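You operate a simulated robot arm through the tools that you are given. There is no shell and no other tool. Be economical: measure what you need, move in short steps, check, and stop when the job is done.

You run a simulated robot arm. Do the job below in one go: nothing can be reset, and whatever is moved stays where it is left.

## Task
Fetch the yellow banded roll and stand it on the shelf under the tray bench. Put the blue roller on the middle shelf under the store bench. Put the tin jug on the shelf under the jack-side bench. Put the small brown ladle on the shelf under the card bench. Open the long bench drawer, take the white reel on the top deck of the hand cart and put it away in the inside of the long bench drawer and shut the drawer again. Do these in any order. Set down upright: yellow banded roll, blue roller, tin jug, white reel.

Only the result counts: the job must be done as asked and must still hold three seconds after the hand-in. Knocking over, shifting, dropping, spilling or breaking anything else fails it.

## Robot
A 6-joint arm with a fingered hand on a trunk, on a base that drives. Base frame: it is fixed to the floor where the robot stands at the start and does not move with it; the origin is under the middle of the robot, x ahead of it, y to its left, z up. Lengths are in cm, angles in rad, forces in N, time in s.
With the tool pointing down near the work surface it reaches from about 10 to 46 cm from the robot's upright axis, wherever it stands. Its first joint turns from -2.897 to 2.897 rad. Places, roughly: blue roller (17x7x9 cm) [110, 20, 80]; inside of the long bench drawer [150, 10, 60]; long bench drawer [150, 10, 70]; middle shelf under the store bench [420, 410, 50]; shelf under the card bench [390, 20, 20]; shelf under the jack-side bench [60, -210, 30]; shelf under the tray bench [-110, -40, 40]; small brown ladle (6x5x14 cm) [390, 40, 80]; tin jug (14x19x15 cm) [190, -170, 50]; white reel (4x4x5 cm) [420, 250, 60]; yellow banded roll (6x6x15 cm) [50, 20, 90]. Payload 5 kg.
The tool frame sits at the grasp point between the pads (the TCP): z along the fingers, y along the line on which they close. The tips reach 3.6 cm beyond it. Largest opening 12 cm; the body of the gripper starts 4.2 cm behind the TCP. The gripper is a hand of 4 fingers: y runs from the thumb to the fingers, the wrist lies at [-1.9, -12.3, -21.1] in the tool frame, and closing takes about 1.5 s.
Orientation is that of the tool frame in the base frame, as [roll, pitch, yaw] about the fixed x, y, z axes, in that order (R = Rz(yaw) Ry(pitch) Rx(roll)). With the fingers straight down and the wrist toward the robot, the tool's x, y and z point along [0, 1, 0], [1, 0, 0] and [0, 0, -1] of the base frame.

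## Interface
- The arm moves only by the tool drive_tool. Its argument "plan" is a list of rows, each a list of 6 numbers: the shift along the tool's x, y, z in mm, then the turn, a rotation vector about the tool's x, y, z in rad. In form: [[tx, ty, tz, ax, ay, az], ...]. A call has 1 to 12 rows; each row is the pose to reach, as a shift and turn from the pose commanded when the call began, along the tool's axes at that moment. "fingers" is the finger opening in mm, from 0 to 120, set as the call begins (left out, the last holds). Each row takes 0.2 s and may step no farther than 5 cm and 0.15 rad from the row before; otherwise, or with a gripper value out of range, the whole call is refused. Where a pose cannot be reached the arm comes as near as it can. A force on the tool above 40 N (or 10 N above the force at the start of the call, whichever is more), or a blocked arm, ends the call early, and 0.2 s more pass. The fingers move at their own pace (about 4.5 cm/s each) and stop on an object; they squeeze with about 32 N. The grip force told is the motor's: it shows also when the fingers shut on nothing. Time passes only in rows, and 0.2 s behind the last, so rows that repeat a pose let the fingers close. It gives the time, the measured TCP pose, the force on the tool (base axes), the opening and the grip force at its end, in the units of the frame above (readings bear some noise), with the torque about the TCP (base axes, N m) and any sound that the robot's microphone picked up, and new pictures: "show" is both (left out), scene, wrist or none.
- Cameras (640 x 400 px; columns grow to the right, rows downward): "scene" is now at [4.04, -5.57, 170.83]; the picture's right is [-0.98, -0.21, 0.00], its down [-0.19, 0.91, -0.36] and it looks along [0.08, -0.35, -0.93] (base axes); focal length 214 px, centre (320, 200). "wrist" rides on the gripper at [7.3, -10.1, -14.2] in the tool frame; the picture's right is [-0.79, 0.29, -0.54], its down [-0.56, -0.70, 0.44] and it looks along [-0.25, 0.65, 0.71] (tool axes); focal length 280 px, centre (320, 200). There is no depth. A picture from a camera that has moved, and an enlarged one, comes with that camera's place and axes in the base frame and with its lens.
- lift_body(by): slides the trunk up (or, below 0, down) by that many cm; the arm and the scene camera ride with it, the base frame stays. It gives what a move gives, with no picture.
- steer(legs): drives the robot by 1 to 6 legs, each [ahead, turn to the left] in cm and rad, along the robot's own axes; the way and the turn of a leg run together, so that a leg with both is an arc; at most 150 cm and 3.142 rad a leg. The arm and the cameras ride along, it lands a little off, and it stops where it bumps. It gives what a move gives, and a new picture of the scene camera.
- move_fingers(index, middle, ring, thumb_bend, thumb_turn): sets how far each is bent, from 0 (flat) to 100 (curled in); at 30 the hand is open as for a grip, at 70 the pads meet at the TCP. One left out holds its place. A second passes; each finger stops where it meets its share of the squeeze, and holds until it gets a number again. A gripper value or a shape takes the hand back. It gives what a move gives, with no picture; readings hold the bend of each and the force on the fingers (four entries, about 0 where the hand has none), thumb and palm. thumb_turn goes from beside the hand (0) to across from the fingers (100), as for a grip.
- hand_shape(shape): the hand has 4 fingers and takes this shape, open, in about a second: jaw (thumb against the fingers, like two jaws); tri (thumb and two fingers); tip (a fingertip pinch); poke (one finger out to press); point (the index stretched); flat (the hand flat); cup (the hand cupped); fist (a fist). The gripper value then closes the fingers along that shape, each until it touches; the sizes above hold for jaw. It gives what a move gives, with no picture.
- pan_tilt(pan, tilt): turns the head with the scene camera to pan (to the left, within 1.501 rad either way) and tilt (down, from -0.506 to 1.204), counted from straight ahead of the robot. It gives what a move gives, and a new picture of the scene camera.
- zoom(camera, box): a new picture of the part [left, top, right, bottom] of that camera's present view, enlarged. It takes no simulated time.
- sign_off(): hands the job in; it is judged then, once.

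Go step by step. Nothing tells you exact positions but the pictures and the camera data: compare them with the known pose of the tool, close in by small moves and look again before you grip or let go. The budget is 186 turns and 260 pictures, counting those below and the enlarged ones. Unless the task says otherwise, let go and move clear before handing in.

The tools are called after "Emit:" as a command line: name --pt "numbers of a row" for each row, then --argument value for the rest, lists and objects as JSON in quotes. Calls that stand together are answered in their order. drive_tool: Moves the arm, as the interface text tells. Its arguments: {"type":"object","properties":{"plan":{"type":"array"},"fingers":{"type":"number"},"show":{"type":"string","enum":["both","scene","wrist","none"]}},"required":["plan"]} The other tools are called the same way: lift_body (by) slides the trunk up or down; hand_shape (shape) gives the hand a shape; move_fingers (index, middle, ring, thumb_bend, thumb_turn) moves the fingers one by one; steer (legs) drives the base; pan_tilt (pan, tilt) turns the head that bears the scene camera; zoom (camera, box) takes an enlarged picture of a part of a camera's view; sign_off () hands the job in.

At the start:

```text
clock: 0.0
ee_pos: [52.89, 23.58, 114.58]
tool_rot: [-3.141, 0.001, 1.571]
ft_force: [-0.1, -0.1, -0.3]
ft_torque: [0.0, 0.0, -0.02]
width: 11.97
grasp_force: 0.1
shape: jaw
bend: [30.0, 30.0, 30.0, 30.0, 98.0]
finger forces: [0.1, 0.0, 0.1, 0.0, 0.0, 0.0]
trunk travel left (down, up): [-75.0, 9.0]
robot x, y, heading: [0.08, 0.33, -0.001]
head pan, tilt: [-1.361, 1.201]
```

scene: 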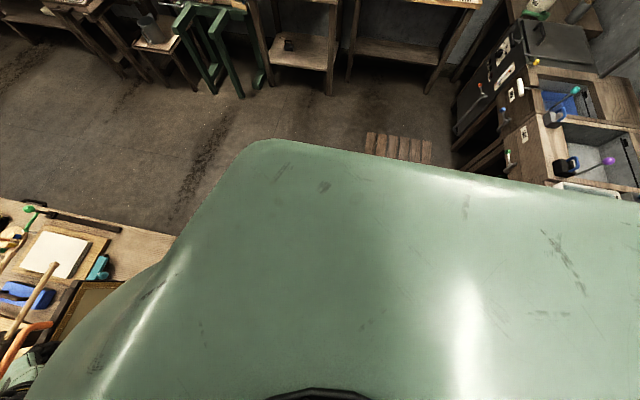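
wrist: 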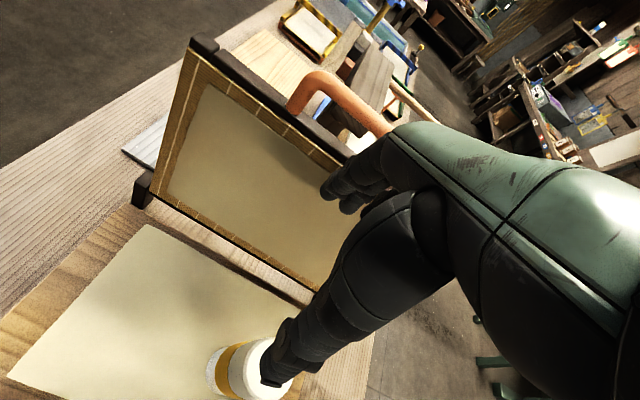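

I see the long bench to the left/ahead and the yellow banded roll just beneath the hand. First I look around with the head.

Emit:
pan_tilt --pan 0.2 --tilt 0.7

Emit:
pan_tilt --pan -0.9 --tilt 0.4

Emit:
pan_tilt --pan 0.9 --tilt 0.4

```text
clock: 1.6
ee_pos: [52.83, 23.52, 114.54]
tool_rot: [-3.141, 0.0, 1.573]
ft_force: [-0.8, 0.3, -0.2]
ft_torque: [0.05, 0.01, -0.03]
width: 11.97
grasp_force: 0.0
shape: jaw
bend: [30.0, 30.0, 30.0, 30.0, 98.0]
finger forces: [0.0, 0.1, 0.0, 0.0, 0.0, 0.0]
trunk travel left (down, up): [-75.0, 9.0]
robot x, y, heading: [-0.28, 0.38, 0.001]
head pan, tilt: [0.201, 0.7]
camera scene: at [11.2, 1.58, 174.42], right [0.2, -0.98, 0.0], down [-0.63, -0.13, -0.76], along [0.75, 0.15, -0.64], focal length 214 px, centre (320, 200)
```

scene: 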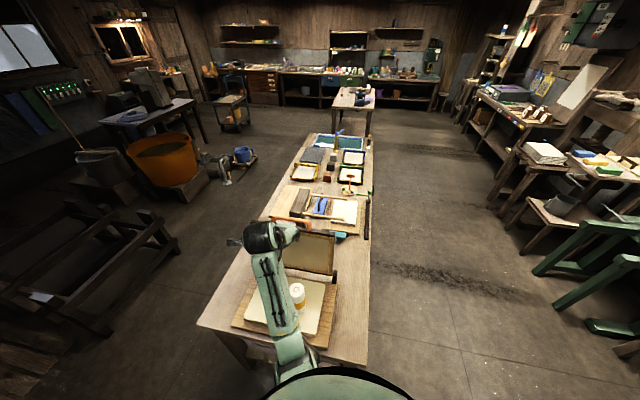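

```text
clock: 3.0
ee_pos: [52.88, 23.56, 114.49]
tool_rot: [-3.141, -0.002, 1.572]
ft_force: [0.0, 0.0, -0.5]
ft_torque: [0.0, 0.01, 0.0]
width: 11.98
grasp_force: 0.0
shape: jaw
bend: [30.0, 30.0, 30.0, 30.0, 98.0]
finger forces: [0.1, 0.0, 0.0, 0.1, 0.0, 0.1]
trunk travel left (down, up): [-75.0, 9.0]
robot x, y, heading: [-0.05, -0.01, -0.002]
head pan, tilt: [-0.901, 0.4]
camera scene: at [8.64, -7.36, 177.11], right [-0.78, -0.62, 0.0], down [-0.24, 0.3, -0.92], along [0.57, -0.72, -0.39], focal length 214 px, centre (320, 200)
```

scene: 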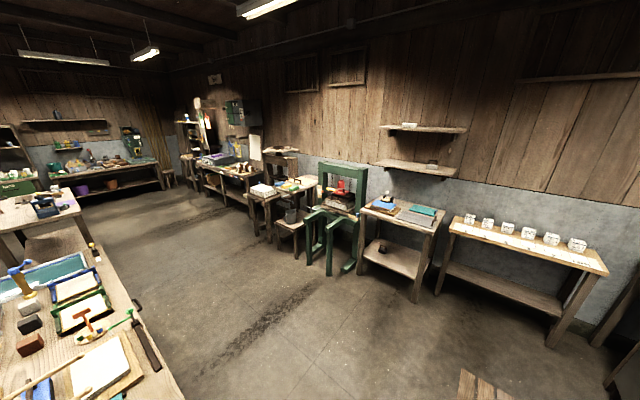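

```text
clock: 4.8
ee_pos: [52.85, 23.45, 114.54]
tool_rot: [3.141, 0.001, 1.571]
ft_force: [0.9, -0.8, -0.5]
ft_torque: [0.0, 0.01, 0.02]
width: 11.95
grasp_force: 0.0
shape: jaw
bend: [30.0, 30.0, 30.0, 30.0, 98.0]
finger forces: [0.0, 0.0, 0.1, 0.0, 0.1, 0.0]
trunk travel left (down, up): [-75.0, 9.0]
robot x, y, heading: [0.17, -0.47, -0.002]
head pan, tilt: [0.901, 0.4]
camera scene: at [8.64, 7.15, 177.11], right [0.78, -0.62, 0.0], down [-0.24, -0.3, -0.92], along [0.57, 0.72, -0.39], focal length 214 px, centre (320, 200)
```

scene: 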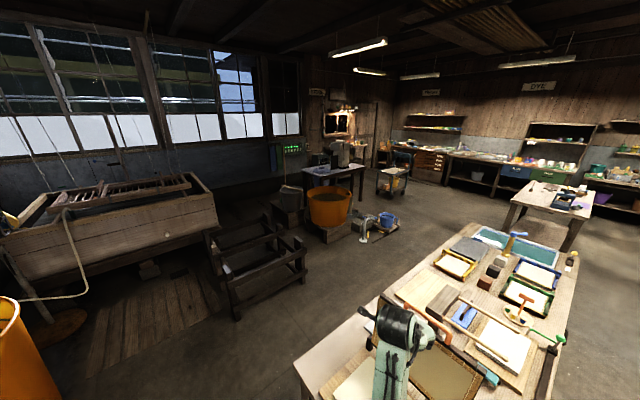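

The long bench runs away from me, with the roll at its near end. I zoom to fix the roll and the blue roller.

Emit:
pan_tilt --pan 0.1 --tilt 0.75

Emit:
zoom --camera "scene" --box '[200, 180, 400, 380]'

Emit:
zoom --camera "scene" --box '[240, 80, 400, 240]'

```text
clock: 5.9
ee_pos: [52.94, 23.49, 114.5]
tool_rot: [-3.142, 0.0, 1.569]
ft_force: [-0.4, 0.7, 0.0]
ft_torque: [0.03, 0.01, -0.03]
width: 11.99
grasp_force: 0.0
shape: jaw
bend: [30.0, 30.0, 30.0, 30.0, 98.0]
finger forces: [0.0, 0.0, 0.0, 0.0, 0.1, 0.1]
trunk travel left (down, up): [-75.0, 9.0]
robot x, y, heading: [-0.26, -0.23, 0.0]
head pan, tilt: [0.099, 0.75]
camera scene: at [11.13, 0.73, 174.0], right [0.1, -0.99, 0.0], down [-0.68, -0.07, -0.73], along [0.73, 0.07, -0.68], focal length 214 px, centre (320, 200)
```

scene: 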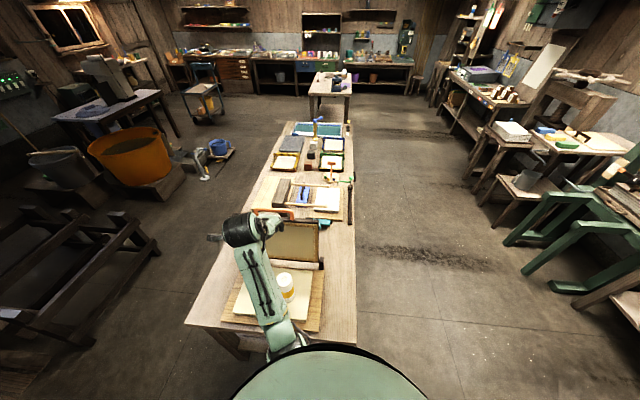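

```text
2.00 times, centred on (300, 280) of scene
camera zoom: at [11.13, 0.73, 174.0], right [0.1, -0.99, 0.0], down [-0.68, -0.07, -0.73], along [0.73, 0.07, -0.68], focal length 429 px, centre (360, 40)
```

zoom: 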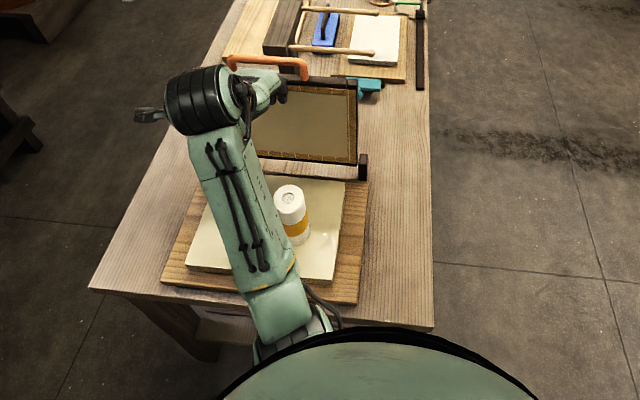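

```text
2.50 times, centred on (320, 160) of scene
camera zoom: at [11.13, 0.73, 174.0], right [0.1, -0.99, 0.0], down [-0.68, -0.07, -0.73], along [0.73, 0.07, -0.68], focal length 536 px, centre (320, 300)
```

zoom: 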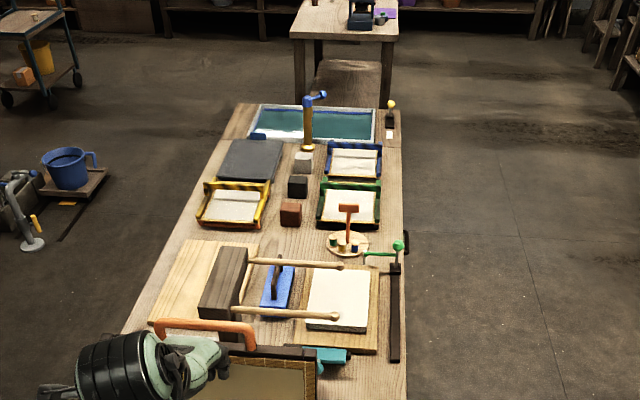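

The roll stands near (49,17), top about 99. I rotate the hand to horizontal (fingers forward, thumb left) above it for a side grasp.

Emit:
lift_body --by 6

Emit:
drive_tool --pt "0 -30 0 -0.08 0.08 0.08" --pt "0 -60 0 -0.16 0.16 0.16" --pt "0 -80 0 -0.24 0.24 0.24" --pt "0 -100 0 -0.32 0.32 0.32" --pt "0 -100 0 -0.4 0.4 0.4" --pt "0 -100 0 -0.48 0.48 0.48" --pt "0 -100 0 -0.56 0.56 0.56" --pt "0 -100 0 -0.64 0.64 0.64" --pt "0 -100 0 -0.72 0.72 0.72" --pt "0 -100 0 -0.8 0.8 0.8" --pt "0 -100 0 -0.88 0.88 0.88" --pt "0 -100 0 -0.96 0.96 0.96"

```text
clock: 6.9
ee_pos: [52.99, 23.47, 120.64]
tool_rot: [-3.141, 0.001, 1.57]
ft_force: [-0.2, 0.7, 0.4]
ft_torque: [0.02, 0.03, 0.0]
width: 11.95
grasp_force: 0.0
shape: jaw
bend: [30.0, 30.0, 30.0, 30.0, 98.0]
finger forces: [0.1, 0.1, 0.1, 0.0, 0.0, 0.1]
trunk travel left (down, up): [-81.0, 3.0]
robot x, y, heading: [-0.02, 0.11, -0.003]
head pan, tilt: [0.099, 0.75]
```

```text
clock: 9.5
ee_pos: [42.98, 23.67, 120.53]
tool_rot: [2.482, -1.219, 0.91]
ft_force: [0.7, 0.0, 0.0]
ft_torque: [-0.01, 0.01, -0.02]
width: 11.95
grasp_force: 0.2
shape: jaw
bend: [30.0, 30.0, 30.0, 30.0, 98.0]
finger forces: [0.0, 0.0, 0.0, 0.0, 0.0, 0.0]
trunk travel left (down, up): [-81.0, 3.0]
robot x, y, heading: [0.06, 0.4, 0.002]
head pan, tilt: [0.099, 0.75]
camera scene: at [11.13, 0.82, 180.0], right [0.1, -1.0, 0.0], down [-0.68, -0.07, -0.73], along [0.73, 0.07, -0.68], focal length 214 px, centre (320, 200)
camera wrist: at [28.23, 32.03, 129.12], right [-0.6, -0.6, -0.53], down [0.11, 0.6, -0.79], along [0.8, -0.53, -0.29], focal length 280 px, centre (320, 200)
```

scene: 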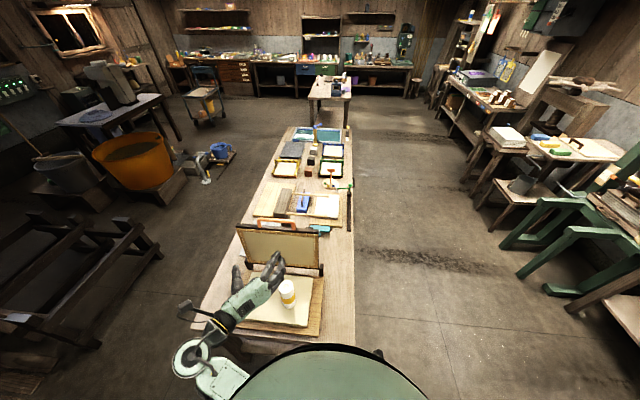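
wrist: 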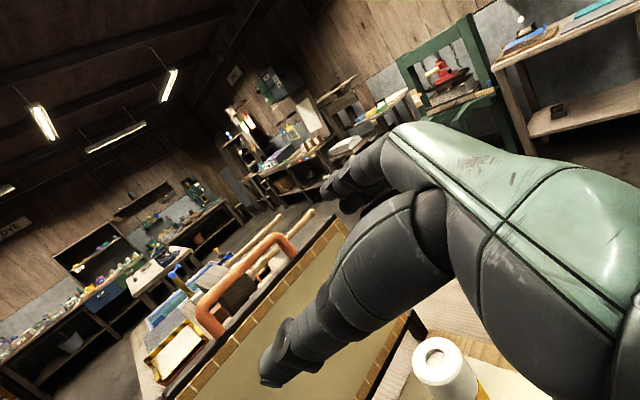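

The pose works. I finish the rotation and look.

Emit:
drive_tool --pt "0 0 0 -0.083 0.083 0.083" --pt "0 0 0 -0.166 0.166 0.166" --pt "0 0 0 -0.249 0.249 0.249" --show "none"

Emit:
zoom --camera "scene" --box '[160, 220, 360, 400]'

```text
clock: 10.3
ee_pos: [42.92, 23.54, 120.55]
tool_rot: [-0.867, -1.569, -2.276]
ft_force: [0.5, 0.5, 0.2]
ft_torque: [0.01, -0.02, 0.05]
width: 11.97
grasp_force: 0.1
shape: jaw
bend: [30.0, 30.0, 30.0, 30.0, 98.0]
finger forces: [0.1, 0.0, 0.0, 0.0, 0.0, 0.0]
trunk travel left (down, up): [-81.0, 3.0]
robot x, y, heading: [-0.09, 0.15, -0.004]
head pan, tilt: [0.099, 0.75]
```

```text
2.22 times, centred on (260, 310) of scene
camera zoom: at [11.15, 0.77, 180.0], right [0.1, -1.0, 0.0], down [-0.68, -0.07, -0.73], along [0.73, 0.07, -0.68], focal length 477 px, centre (453, -44)
```

zoom: 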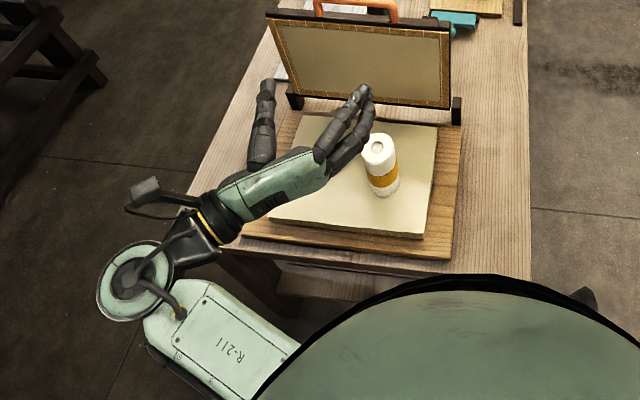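

Hand is now horizontal with thumb left. I pull back and centre on the roll's y, then lower the trunk.

Emit:
drive_tool --pt "0 30 -40 0 0 0" --pt "0 65 -80 0 0 0" --show "none"

Emit:
lift_body --by -24

Emit:
drive_tool --pt "0 0 0 0 0 0"

Emit:
zoom --camera "scene" --box '[200, 220, 400, 400]'

```text
refused: row 2 steps farther than a row can; nothing moved
```

```text
clock: 12.8
ee_pos: [42.93, 23.68, 96.56]
tool_rot: [-0.025, -1.57, -3.117]
ft_force: [0.0, 0.1, -0.6]
ft_torque: [0.03, 0.0, -0.03]
width: 11.96
grasp_force: 0.1
shape: jaw
bend: [30.0, 30.0, 30.0, 30.0, 98.0]
finger forces: [0.0, 0.1, 0.0, 0.1, 0.1, 0.0]
trunk travel left (down, up): [-57.0, 27.0]
robot x, y, heading: [0.12, 0.19, -0.002]
head pan, tilt: [0.099, 0.75]
```

```text
clock: 13.2
ee_pos: [42.77, 23.58, 96.54]
tool_rot: [0.088, -1.57, 3.054]
ft_force: [-0.5, 0.1, -0.4]
ft_torque: [-0.01, 0.0, 0.0]
width: 11.97
grasp_force: 0.0
shape: jaw
bend: [30.0, 30.0, 30.0, 30.0, 98.0]
finger forces: [0.0, 0.1, 0.1, 0.1, 0.0, 0.1]
trunk travel left (down, up): [-57.0, 27.0]
robot x, y, heading: [-0.05, -0.28, 0.002]
head pan, tilt: [0.099, 0.75]
camera scene: at [11.12, 0.72, 156.0], right [0.1, -1.0, 0.0], down [-0.68, -0.07, -0.73], along [0.73, 0.07, -0.68], focal length 214 px, centre (320, 200)
camera wrist: at [28.54, 33.64, 103.83], right [-0.54, -0.29, -0.79], down [0.44, 0.7, -0.56], along [0.71, -0.65, -0.25], focal length 280 px, centre (320, 200)
```

scene: 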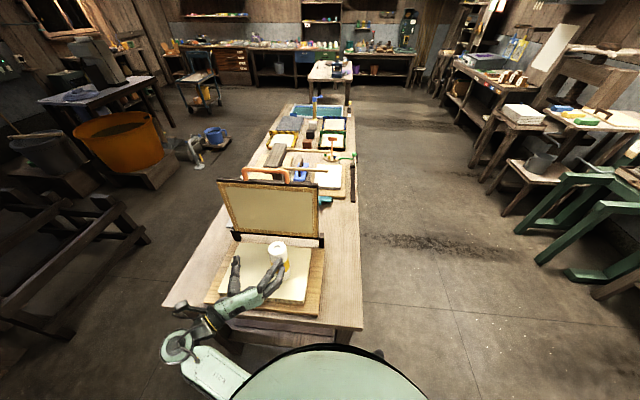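
wrist: 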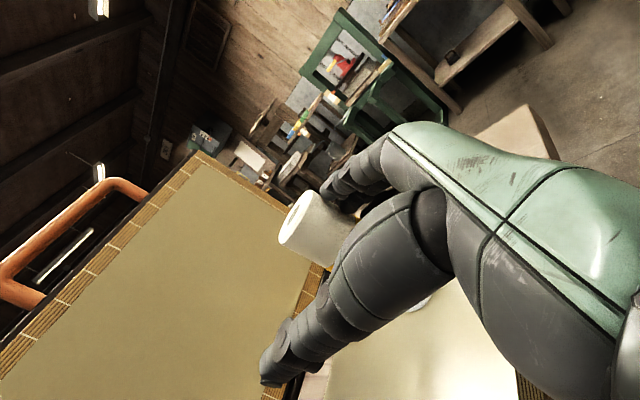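

```text
2.22 times, centred on (300, 310) of scene
camera zoom: at [11.12, 0.72, 156.0], right [0.1, -1.0, 0.0], down [-0.68, -0.07, -0.73], along [0.73, 0.07, -0.68], focal length 477 px, centre (364, -44)
```

zoom: 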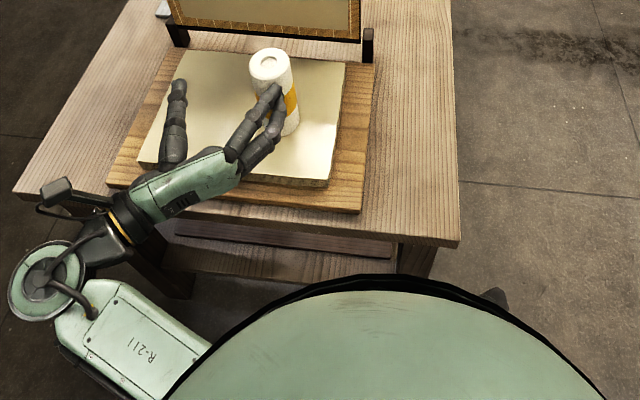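

Triangulating both cameras puts the roll at about (50,18.4), z 83–98. I back off, shift right and lower to about z 91.

Emit:
drive_tool --pt "0 0 -45 0 0 0" --pt "0 35 -60 0 0 0" --pt "0 52 -60 0 0 0" --pt "-45 52 -60 0 0 0"

Emit:
zoom --camera "scene" --box '[200, 220, 400, 400]'

```text
clock: 14.2
ee_pos: [36.75, 18.12, 91.87]
tool_rot: [-1.375, -1.57, -1.767]
ft_force: [0.8, -0.6, 0.2]
ft_torque: [0.02, 0.02, -0.04]
width: 11.97
grasp_force: 0.1
shape: jaw
bend: [30.0, 30.0, 30.0, 30.0, 98.0]
finger forces: [0.0, 0.0, 0.0, 0.0, 0.0, 0.0]
trunk travel left (down, up): [-57.0, 27.0]
robot x, y, heading: [-0.01, 0.24, 0.002]
head pan, tilt: [0.099, 0.75]
camera scene: at [11.16, 0.71, 156.0], right [0.1, -1.0, 0.0], down [-0.68, -0.07, -0.73], along [0.73, 0.07, -0.68], focal length 214 px, centre (320, 200)
camera wrist: at [22.49, 28.21, 99.14], right [-0.54, -0.29, -0.79], down [0.44, 0.7, -0.56], along [0.71, -0.65, -0.25], focal length 280 px, centre (320, 200)
```

scene: 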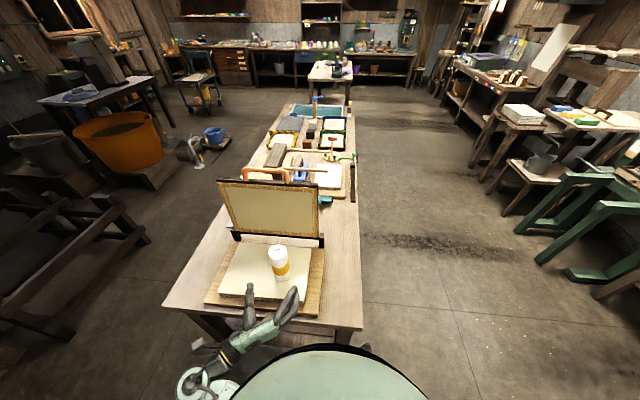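
wrist: 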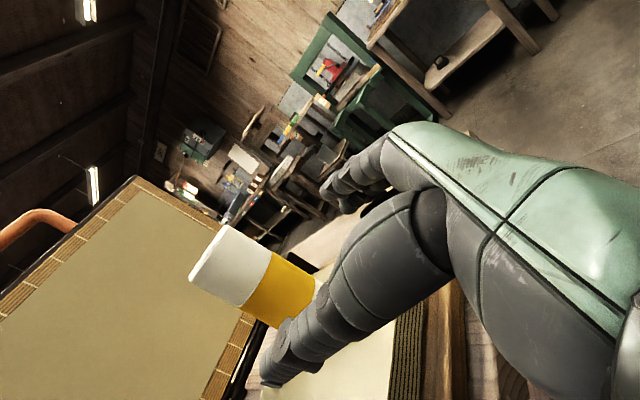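

```text
2.22 times, centred on (300, 310) of scene
camera zoom: at [11.16, 0.71, 156.0], right [0.1, -1.0, 0.0], down [-0.68, -0.07, -0.73], along [0.73, 0.07, -0.68], focal length 477 px, centre (364, -44)
```

zoom: 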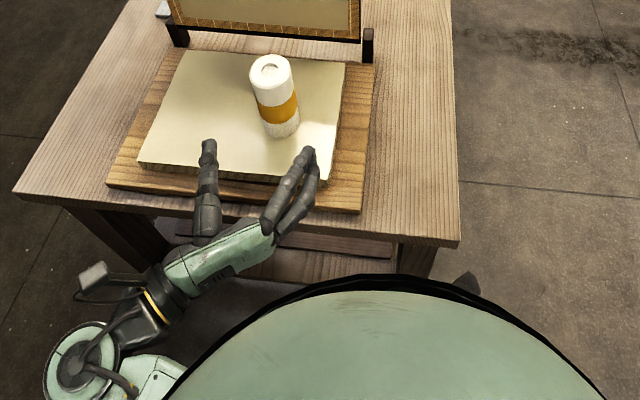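

Roll confirmed at (49.8,17.8), top 98. I advance around it and close.

Emit:
drive_tool --pt "0 0 45 0 0 0" --pt "0 2 90 0 0 0" --pt "0 3 125 0 0 0"

Emit:
zoom --camera "scene" --box '[200, 220, 400, 400]'

```text
clock: 15.0
ee_pos: [49.56, 18.1, 92.24]
tool_rot: [0.889, -1.569, 2.254]
ft_force: [-0.1, 0.4, 0.2]
ft_torque: [0.0, 0.02, 0.01]
width: 12.02
grasp_force: 0.1
shape: jaw
bend: [30.0, 30.0, 30.0, 30.0, 98.0]
finger forces: [0.0, 0.0, 0.0, 0.0, 0.1, 0.0]
trunk travel left (down, up): [-57.0, 27.0]
robot x, y, heading: [0.12, -0.33, -0.002]
head pan, tilt: [0.099, 0.75]
camera scene: at [11.21, 0.77, 155.99], right [0.1, -0.99, 0.0], down [-0.68, -0.07, -0.73], along [0.73, 0.07, -0.68], focal length 214 px, centre (320, 200)
camera wrist: at [35.3, 28.14, 99.69], right [-0.54, -0.29, -0.79], down [0.44, 0.7, -0.56], along [0.71, -0.65, -0.25], focal length 280 px, centre (320, 200)
```

scene: 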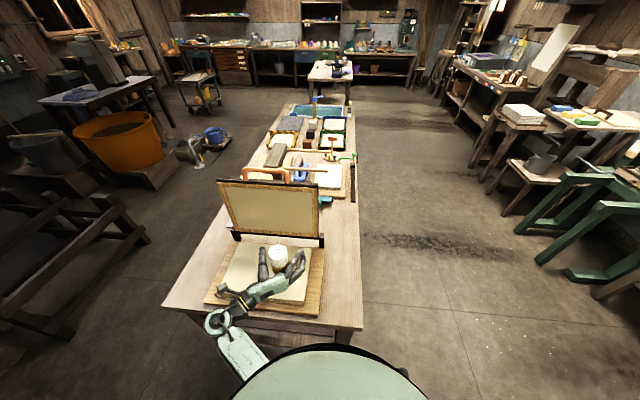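
wrist: 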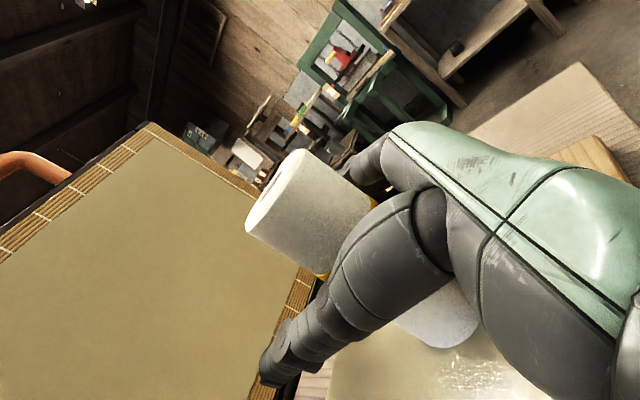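

```text
2.22 times, centred on (300, 310) of scene
camera zoom: at [11.21, 0.77, 155.99], right [0.1, -0.99, 0.0], down [-0.68, -0.07, -0.73], along [0.73, 0.07, -0.68], focal length 477 px, centre (364, -44)
```

zoom: 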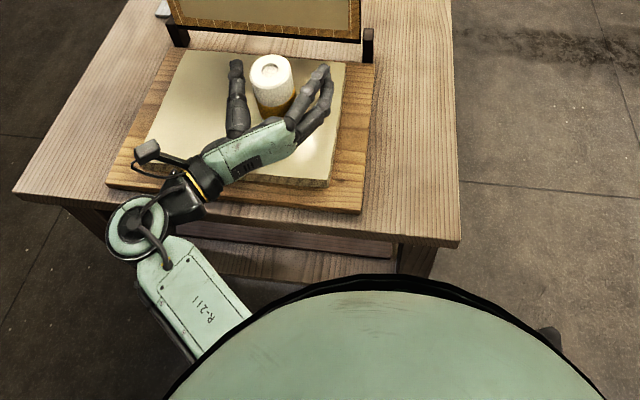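

Well centred. Close the fingers.

Emit:
drive_tool --pt "0 0 0 0 0 0" --pt "0 0 0 0 0 0" --pt "0 0 0 0 0 0" --pt "0 0 0 0 0 0" --pt "0 0 0 0 0 0" --pt "0 0 0 0 0 0" --pt "0 0 0 0 0 0" --pt "0 0 0 0 0 0" --pt "0 0 0 0 0 0" --fingers 0

```text
clock: 17.0
ee_pos: [49.49, 18.15, 92.52]
tool_rot: [1.829, -1.569, 1.313]
ft_force: [0.4, 0.7, 1.7]
ft_torque: [-0.05, -0.03, -0.01]
width: 3.05
grasp_force: 31.4
shape: jaw
bend: [75.0, 72.0, 63.0, 80.0, 100.0]
finger forces: [18.1, 6.1, 3.9, 0.0, 28.8, 0.0]
trunk travel left (down, up): [-57.0, 27.0]
robot x, y, heading: [-0.54, 0.02, 0.002]
head pan, tilt: [0.099, 0.75]
camera scene: at [11.11, 0.71, 156.0], right [0.1, -1.0, 0.0], down [-0.68, -0.07, -0.73], along [0.73, 0.07, -0.68], focal length 214 px, centre (320, 200)
camera wrist: at [35.19, 28.11, 99.72], right [-0.54, -0.29, -0.79], down [0.44, 0.7, -0.56], along [0.71, -0.65, -0.25], focal length 280 px, centre (320, 200)
```

scene: 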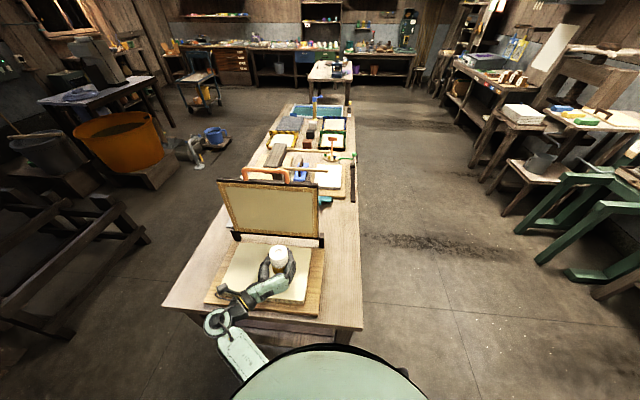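
wrist: 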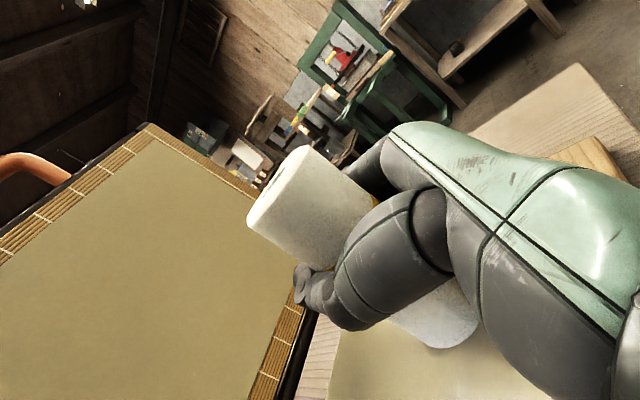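

Gripped. Lift the trunk, check the hold, and pull back.

Emit:
lift_body --by 12

Emit:
drive_tool --pt "0 0 -45 0 0 0" --pt "0 0 -90 0 0 0" --pt "0 0 -120 0 0 0"

```text
clock: 18.5
ee_pos: [49.49, 18.14, 104.37]
tool_rot: [-2.59, -1.57, -0.551]
ft_force: [-0.1, 0.1, -1.1]
ft_torque: [0.0, -0.03, -0.03]
width: 3.06
grasp_force: 32.4
shape: jaw
bend: [75.0, 72.0, 63.0, 80.0, 100.0]
finger forces: [18.1, 6.1, 3.8, 0.0, 28.7, 0.0]
trunk travel left (down, up): [-69.0, 15.0]
robot x, y, heading: [0.24, -0.02, -0.001]
head pan, tilt: [0.099, 0.75]
```

```text
clock: 19.3
ee_pos: [37.21, 17.87, 104.22]
tool_rot: [1.472, -1.571, 1.67]
ft_force: [-0.3, -0.4, -0.9]
ft_torque: [-0.02, -0.03, 0.01]
width: 3.04
grasp_force: 31.9
shape: jaw
bend: [75.0, 72.0, 63.0, 80.0, 100.0]
finger forces: [17.8, 5.9, 3.8, 0.1, 28.3, 0.1]
trunk travel left (down, up): [-69.0, 15.0]
robot x, y, heading: [-0.0, 0.13, -0.004]
head pan, tilt: [0.099, 0.75]
camera scene: at [11.08, 0.7, 168.0], right [0.1, -1.0, 0.0], down [-0.68, -0.07, -0.73], along [0.73, 0.07, -0.68], focal length 214 px, centre (320, 200)
camera wrist: at [22.96, 27.95, 111.54], right [-0.54, -0.29, -0.79], down [0.44, 0.7, -0.56], along [0.71, -0.65, -0.25], focal length 280 px, centre (320, 200)
```

scene: 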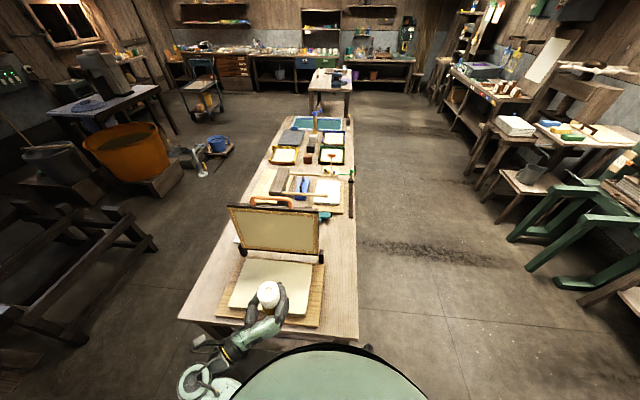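
wrist: 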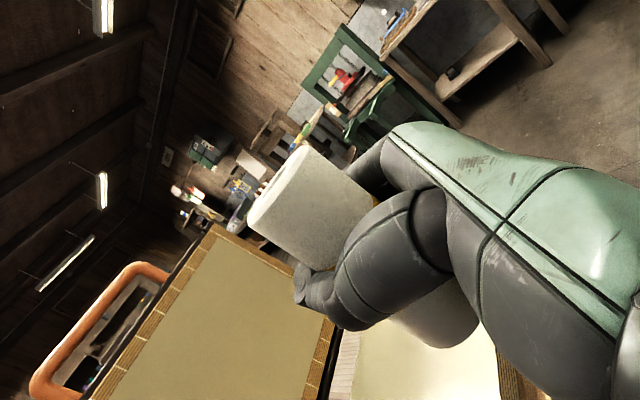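

The roll is held. I look to the rear sides before turning.

Emit:
pan_tilt --pan -1.5 --tilt 0.5

Emit:
pan_tilt --pan 1.5 --tilt 0.5

```text
clock: 21.0
ee_pos: [37.34, 17.76, 104.12]
tool_rot: [1.987, -1.57, 1.155]
ft_force: [-1.1, 0.7, -0.7]
ft_torque: [0.0, -0.02, 0.01]
width: 3.04
grasp_force: 31.9
shape: jaw
bend: [75.0, 72.0, 63.0, 80.0, 100.0]
finger forces: [17.9, 5.9, 3.7, 0.0, 28.3, 0.1]
trunk travel left (down, up): [-69.0, 15.0]
robot x, y, heading: [-0.19, 0.07, 0.003]
head pan, tilt: [-1.499, 0.499]
camera scene: at [3.54, -9.18, 170.2], right [-1.0, -0.07, 0.0], down [-0.03, 0.48, -0.88], along [0.06, -0.88, -0.48], focal length 214 px, centre (320, 200)
```

scene: 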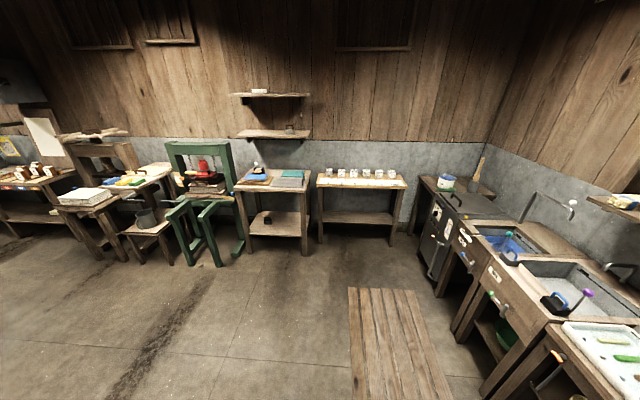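

```text
clock: 23.6
ee_pos: [37.48, 17.98, 104.16]
tool_rot: [-1.111, -1.569, -2.031]
ft_force: [0.8, 0.9, -0.6]
ft_torque: [-0.01, 0.01, 0.01]
width: 3.06
grasp_force: 32.3
shape: jaw
bend: [75.0, 72.0, 63.0, 80.0, 100.0]
finger forces: [17.8, 5.9, 3.6, 0.0, 28.3, 0.0]
trunk travel left (down, up): [-69.0, 15.0]
robot x, y, heading: [-0.23, 0.04, -0.0]
head pan, tilt: [1.499, 0.499]
camera scene: at [3.53, 8.97, 170.2], right [1.0, -0.07, 0.0], down [-0.03, -0.48, -0.88], along [0.06, 0.88, -0.48], focal length 214 px, centre (320, 200)
```

scene: 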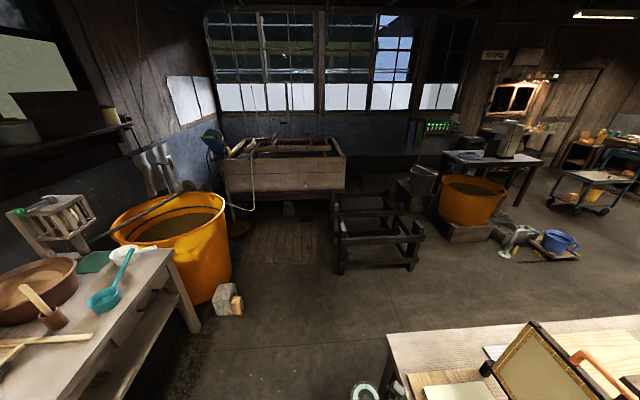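

The tray bench is behind me. I back up a little and turn right to face it.

Emit:
steer --legs '[[-18, 0], [0, -2.6]]'

Emit:
pan_tilt --pan -0.2 --tilt 0.75

```text
clock: 32.5
ee_pos: [-40.98, -34.37, 104.15]
tool_rot: [0.428, -1.569, 0.101]
ft_force: [-0.6, -0.2, -1.2]
ft_torque: [-0.02, 0.02, 0.0]
width: 3.02
grasp_force: 31.9
shape: jaw
bend: [75.0, 72.0, 63.0, 80.0, 100.0]
finger forces: [17.7, 5.8, 3.6, 0.0, 28.0, 0.1]
trunk travel left (down, up): [-69.0, 15.0]
robot x, y, heading: [-17.82, 0.05, -2.616]
head pan, tilt: [1.499, 0.499]
camera scene: at [-16.5, -9.79, 170.2], right [-0.9, -0.44, 0.0], down [-0.21, 0.43, -0.88], along [0.39, -0.79, -0.48], focal length 214 px, centre (320, 200)
```

scene: 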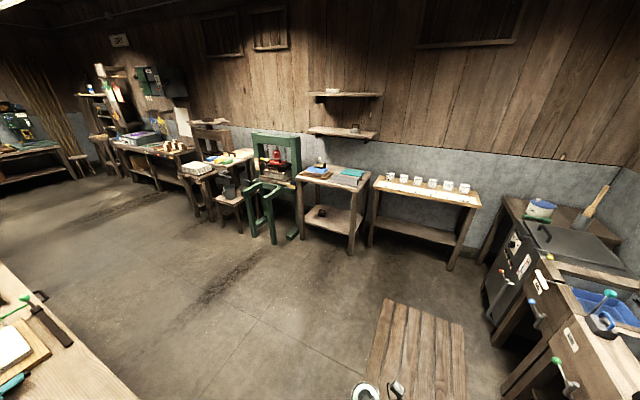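

```text
clock: 34.2
ee_pos: [-41.02, -34.23, 104.19]
tool_rot: [0.537, -1.57, -0.01]
ft_force: [-0.2, -0.2, -1.0]
ft_torque: [-0.02, 0.04, 0.02]
width: 3.04
grasp_force: 31.8
shape: jaw
bend: [75.0, 72.0, 63.0, 80.0, 100.0]
finger forces: [17.7, 5.8, 3.4, 0.0, 28.1, 0.0]
trunk travel left (down, up): [-69.0, 15.0]
robot x, y, heading: [-17.72, 0.26, -2.616]
head pan, tilt: [-0.201, 0.75]
camera scene: at [-28.35, -4.28, 168.0], right [-0.32, 0.95, 0.0], down [0.65, 0.22, -0.73], along [-0.69, -0.23, -0.68], focal length 214 px, centre (320, 200)
```

scene: 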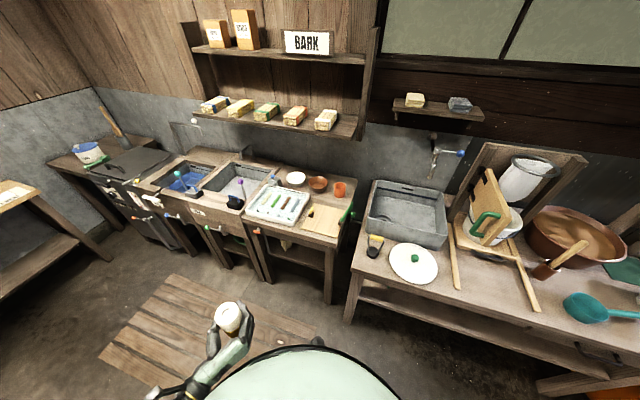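

The tray bench is the one with the white tray; its shelf shows beneath. I zoom.

Emit:
zoom --camera "scene" --box '[230, 170, 370, 310]'

```text
2.86 times, centred on (300, 240) of scene
camera zoom: at [-28.35, -4.28, 168.0], right [-0.32, 0.95, 0.0], down [0.65, 0.22, -0.73], along [-0.69, -0.23, -0.68], focal length 613 px, centre (377, 86)
```

zoom: 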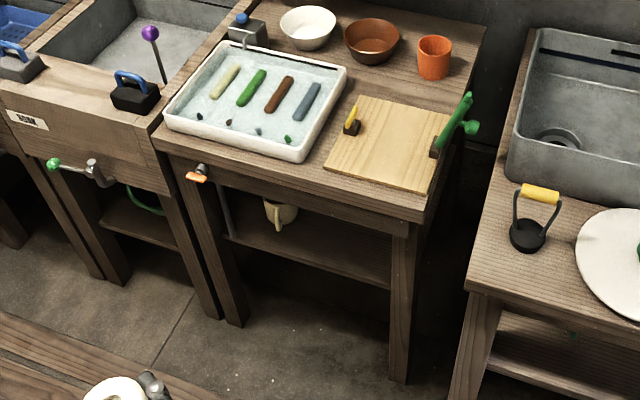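

Shelf top lies near z≈45, front around x≈-92, y from -63 to -23, with a mug at the left back. I line up to place near (-103,-33).

Emit:
steer --legs '[[0, 0.17], [23, 0], [0, -0.695]]'

Emit:
lift_body --by -46

Emit:
pan_tilt --pan 0 --tilt 0.65

```text
clock: 39.0
ee_pos: [-73.27, -33.71, 104.19]
tool_rot: [0.579, -1.57, -0.566]
ft_force: [-0.2, 0.9, 0.1]
ft_torque: [0.02, 0.03, -0.02]
width: 3.03
grasp_force: 32.5
shape: jaw
bend: [75.0, 72.0, 63.0, 80.0, 100.0]
finger forces: [17.7, 5.7, 3.5, 0.0, 28.0, 0.1]
trunk travel left (down, up): [-69.0, 15.0]
robot x, y, heading: [-35.92, -15.61, -3.127]
head pan, tilt: [-0.201, 0.75]
camera scene: at [-47.51, -13.99, 168.0], right [0.19, 0.98, 0.0], down [0.67, -0.13, -0.73], along [-0.72, 0.14, -0.68], focal length 214 px, centre (320, 200)
```

scene: 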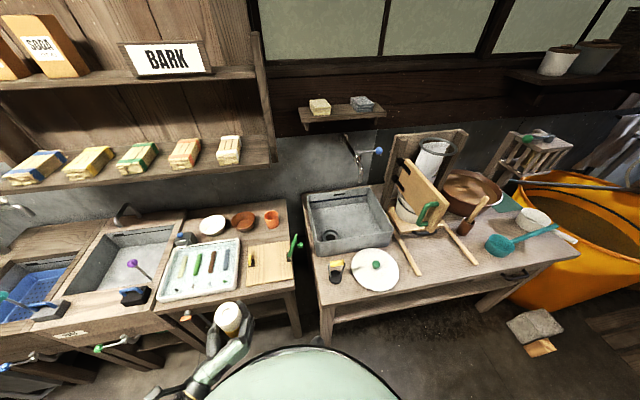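

```text
refused: -46 is not a number from -40 to 40
```

```text
clock: 39.8
ee_pos: [-73.31, -33.94, 104.19]
tool_rot: [-1.176, -1.57, 1.191]
ft_force: [-0.7, 0.8, -0.9]
ft_torque: [-0.01, 0.02, 0.03]
width: 3.03
grasp_force: 32.2
shape: jaw
bend: [75.0, 72.0, 63.0, 80.0, 100.0]
finger forces: [17.7, 5.6, 3.5, 0.1, 27.9, 0.0]
trunk travel left (down, up): [-69.0, 15.0]
robot x, y, heading: [-36.08, -15.51, -3.124]
head pan, tilt: [0.0, 0.649]
camera scene: at [-48.04, -15.64, 168.86], right [-0.01, 1.0, 0.0], down [0.6, 0.01, -0.8], along [-0.8, -0.01, -0.6], focal length 214 px, centre (320, 200)
```

scene: 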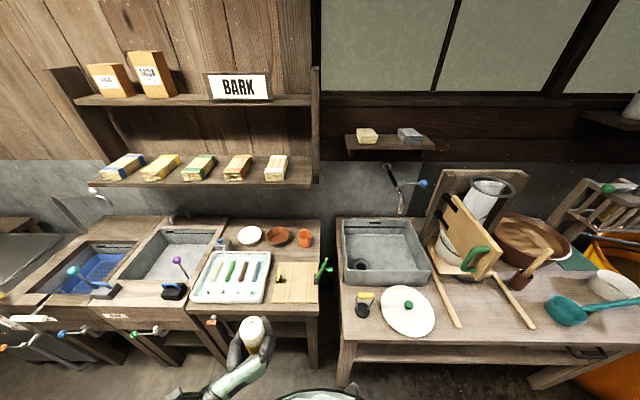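

Limit is 40 per lift; I lower in two steps and look under the top.

Emit:
lift_body --by -30

Emit:
lift_body --by -16

Emit:
drive_tool --pt "0 0 0 0 0 0"

Emit:
zoom --camera "scene" --box '[170, 240, 350, 400]'

```text
clock: 42.8
ee_pos: [-73.24, -33.82, 74.31]
tool_rot: [1.935, -1.57, -1.92]
ft_force: [0.6, -0.1, -0.2]
ft_torque: [-0.01, -0.02, 0.0]
width: 3.04
grasp_force: 32.3
shape: jaw
bend: [75.0, 72.0, 63.0, 80.0, 100.0]
finger forces: [17.6, 5.7, 3.5, 0.1, 27.9, 0.0]
trunk travel left (down, up): [-39.0, 45.0]
robot x, y, heading: [-35.94, -15.18, -3.124]
head pan, tilt: [0.0, 0.649]
```

```text
clock: 44.6
ee_pos: [-73.43, -33.78, 58.12]
tool_rot: [-0.682, -1.569, 0.697]
ft_force: [-0.3, 0.7, -1.2]
ft_torque: [-0.01, -0.01, 0.0]
width: 3.03
grasp_force: 31.9
shape: jaw
bend: [75.0, 72.0, 63.0, 80.0, 100.0]
finger forces: [17.7, 5.7, 3.4, 0.0, 27.9, 0.1]
trunk travel left (down, up): [-23.0, 61.0]
robot x, y, heading: [-35.92, -15.47, -3.126]
head pan, tilt: [0.0, 0.649]
```

```text
clock: 45.0
ee_pos: [-73.3, -33.87, 58.2]
tool_rot: [-1.708, -1.57, 1.723]
ft_force: [0.4, 0.6, -0.8]
ft_torque: [0.0, 0.02, -0.02]
width: 3.03
grasp_force: 31.8
shape: jaw
bend: [75.0, 72.0, 63.0, 80.0, 100.0]
finger forces: [17.7, 5.7, 3.4, 0.0, 27.9, 0.0]
trunk travel left (down, up): [-23.0, 61.0]
robot x, y, heading: [-36.26, -15.61, -3.13]
head pan, tilt: [0.0, 0.649]
camera scene: at [-48.04, -15.65, 122.86], right [-0.01, 1.0, 0.0], down [0.6, 0.01, -0.8], along [-0.8, -0.01, -0.6], focal length 214 px, centre (320, 200)
camera wrist: at [-58.97, -43.8, 65.52], right [0.54, 0.3, -0.79], down [-0.43, -0.71, -0.56], along [-0.72, 0.64, -0.25], focal length 280 px, centre (320, 200)
```

scene: 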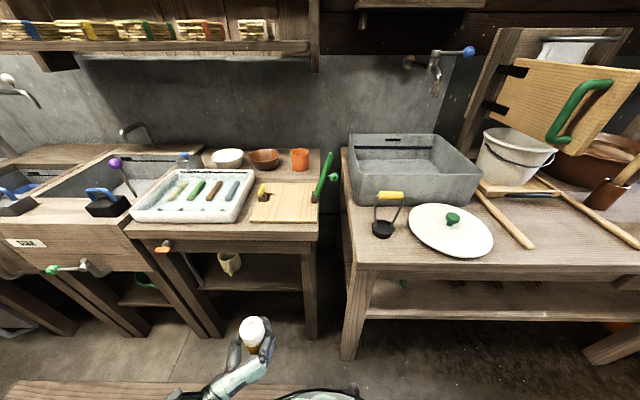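
wrist: 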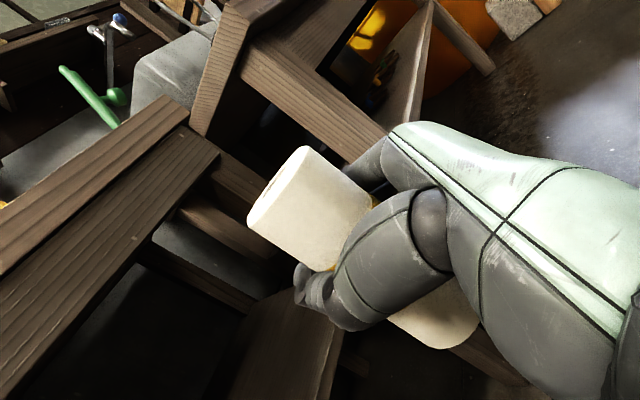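

```text
2.50 times, centred on (260, 320) of scene
camera zoom: at [-48.04, -15.65, 122.86], right [-0.01, 1.0, 0.0], down [0.6, 0.01, -0.8], along [-0.8, -0.01, -0.6], focal length 536 px, centre (470, -100)
```

zoom: 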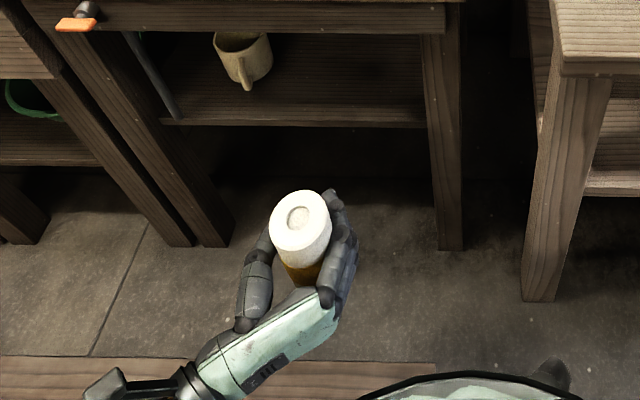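

Opening between shelf (~46) and apron (~70) is clear; roll base is at about 48.7. I drive ahead 15 cm.

Emit:
steer --legs '[[15, 0]]'

Emit:
zoom --camera "scene" --box '[170, 240, 350, 400]'

Emit:
zoom --camera "wrist" --box '[0, 0, 640, 400]'

```text
clock: 46.4
ee_pos: [-88.05, -34.18, 58.27]
tool_rot: [-2.918, -1.57, 2.935]
ft_force: [0.1, -0.9, -0.7]
ft_torque: [-0.01, 0.03, 0.0]
width: 3.06
grasp_force: 32.4
shape: jaw
bend: [75.0, 72.0, 63.0, 80.0, 100.0]
finger forces: [17.6, 5.7, 3.5, 0.0, 27.9, 0.0]
trunk travel left (down, up): [-23.0, 61.0]
robot x, y, heading: [-51.12, -15.41, -3.122]
head pan, tilt: [0.0, 0.649]
camera scene: at [-62.88, -15.9, 122.85], right [-0.02, 1.0, 0.0], down [0.6, 0.01, -0.8], along [-0.8, -0.01, -0.61], focal length 214 px, centre (320, 200)
```

scene: 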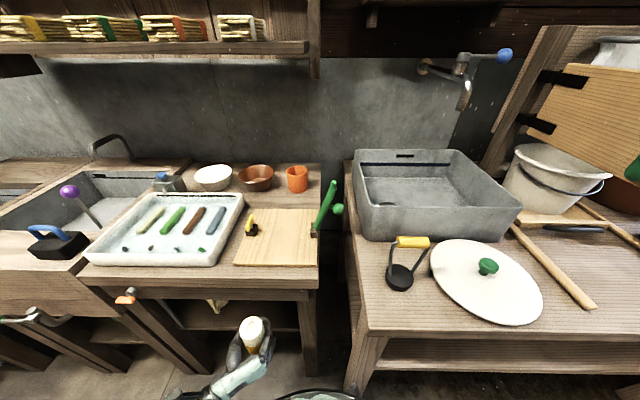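

```text
2.50 times, centred on (260, 320) of scene
camera zoom: at [-62.88, -15.9, 122.85], right [-0.02, 1.0, 0.0], down [0.6, 0.01, -0.8], along [-0.8, -0.01, -0.61], focal length 536 px, centre (470, -100)
```

zoom: 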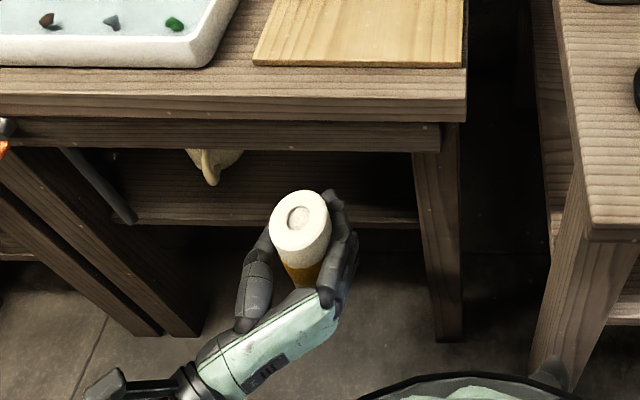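

```text
1.00 times, centred on (320, 200) of wrist (not enlarged: the box is as wide or as high as the picture)
camera zoom: at [-73.71, -44.08, 65.51], right [0.54, 0.3, -0.79], down [-0.43, -0.71, -0.56], along [-0.72, 0.64, -0.25], focal length 280 px, centre (320, 200)
```

zoom: 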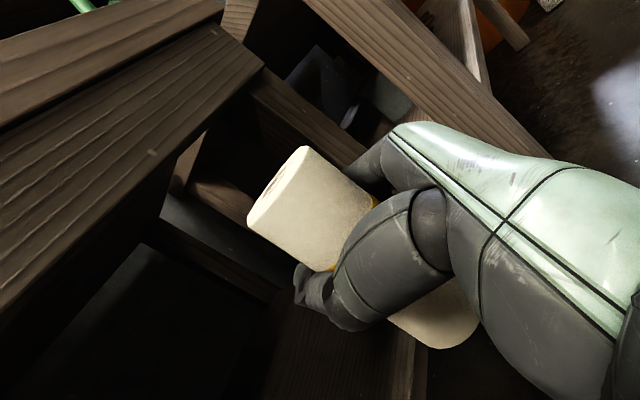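

Shelf front edge triangulates to x=-93.9, z≈46. I reach in 14 cm, slightly left.

Emit:
drive_tool --pt "0 -10 40 0 0 0" --pt "0 -20 80 0 0 0" --pt "0 -20 115 0 0 0" --pt "0 -20 140 0 0 0"

Emit:
zoom --camera "scene" --box '[170, 240, 350, 400]'

```text
clock: 47.4
ee_pos: [-102.14, -36.38, 58.2]
tool_rot: [-2.616, -1.569, 2.632]
ft_force: [0.2, 1.0, -1.5]
ft_torque: [0.01, 0.04, 0.01]
width: 3.0
grasp_force: 32.0
shape: jaw
bend: [75.0, 72.0, 63.0, 80.0, 100.0]
finger forces: [17.4, 5.8, 3.5, 0.0, 27.8, 0.1]
trunk travel left (down, up): [-23.0, 61.0]
robot x, y, heading: [-51.04, -15.52, -3.123]
head pan, tilt: [0.0, 0.649]
camera scene: at [-62.84, -15.91, 122.86], right [-0.02, 1.0, 0.0], down [0.6, 0.01, -0.8], along [-0.8, -0.01, -0.6], focal length 214 px, centre (320, 200)
camera wrist: at [-87.78, -46.28, 65.59], right [0.54, 0.3, -0.79], down [-0.43, -0.71, -0.56], along [-0.72, 0.64, -0.25], focal length 280 px, centre (320, 200)
```

scene: 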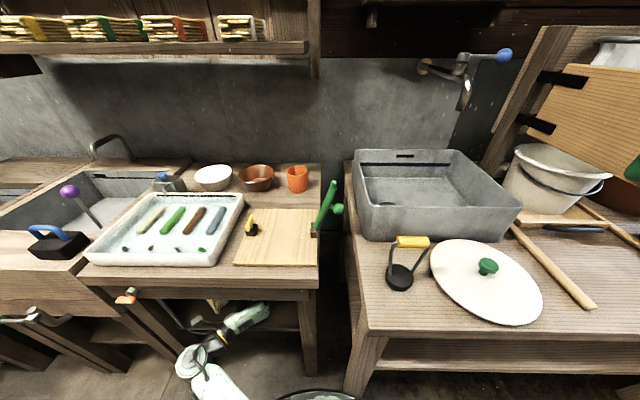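
wrist: 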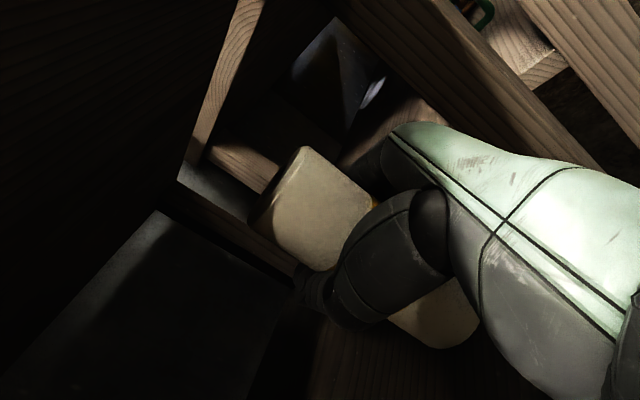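

```text
2.50 times, centred on (260, 320) of scene
camera zoom: at [-62.84, -15.91, 122.86], right [-0.02, 1.0, 0.0], down [0.6, 0.01, -0.8], along [-0.8, -0.01, -0.6], focal length 536 px, centre (470, -100)
```

zoom: 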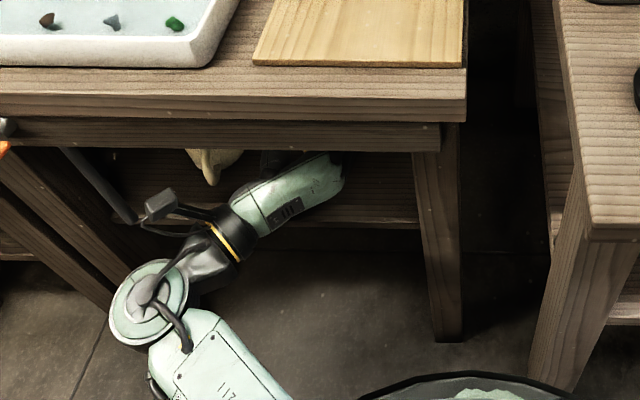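

Inside. Lower slowly until contact.

Emit:
drive_tool --pt "-5 0 0 0 0 0" --pt "-10 0 0 0 0 0" --pt "-15 0 0 0 0 0" --show "none"

```text
clock: 48.2
ee_pos: [-102.06, -36.22, 56.84]
tool_rot: [2.938, -1.566, -2.92]
ft_force: [-1.0, 0.0, -1.1]
ft_torque: [-0.02, 0.01, 0.0]
width: 3.04
grasp_force: 32.1
shape: jaw
bend: [75.0, 72.0, 63.0, 80.0, 100.0]
finger forces: [17.4, 5.8, 3.6, 0.1, 27.8, 0.0]
trunk travel left (down, up): [-23.0, 61.0]
robot x, y, heading: [-50.76, -15.29, -3.129]
head pan, tilt: [0.0, 0.649]
```

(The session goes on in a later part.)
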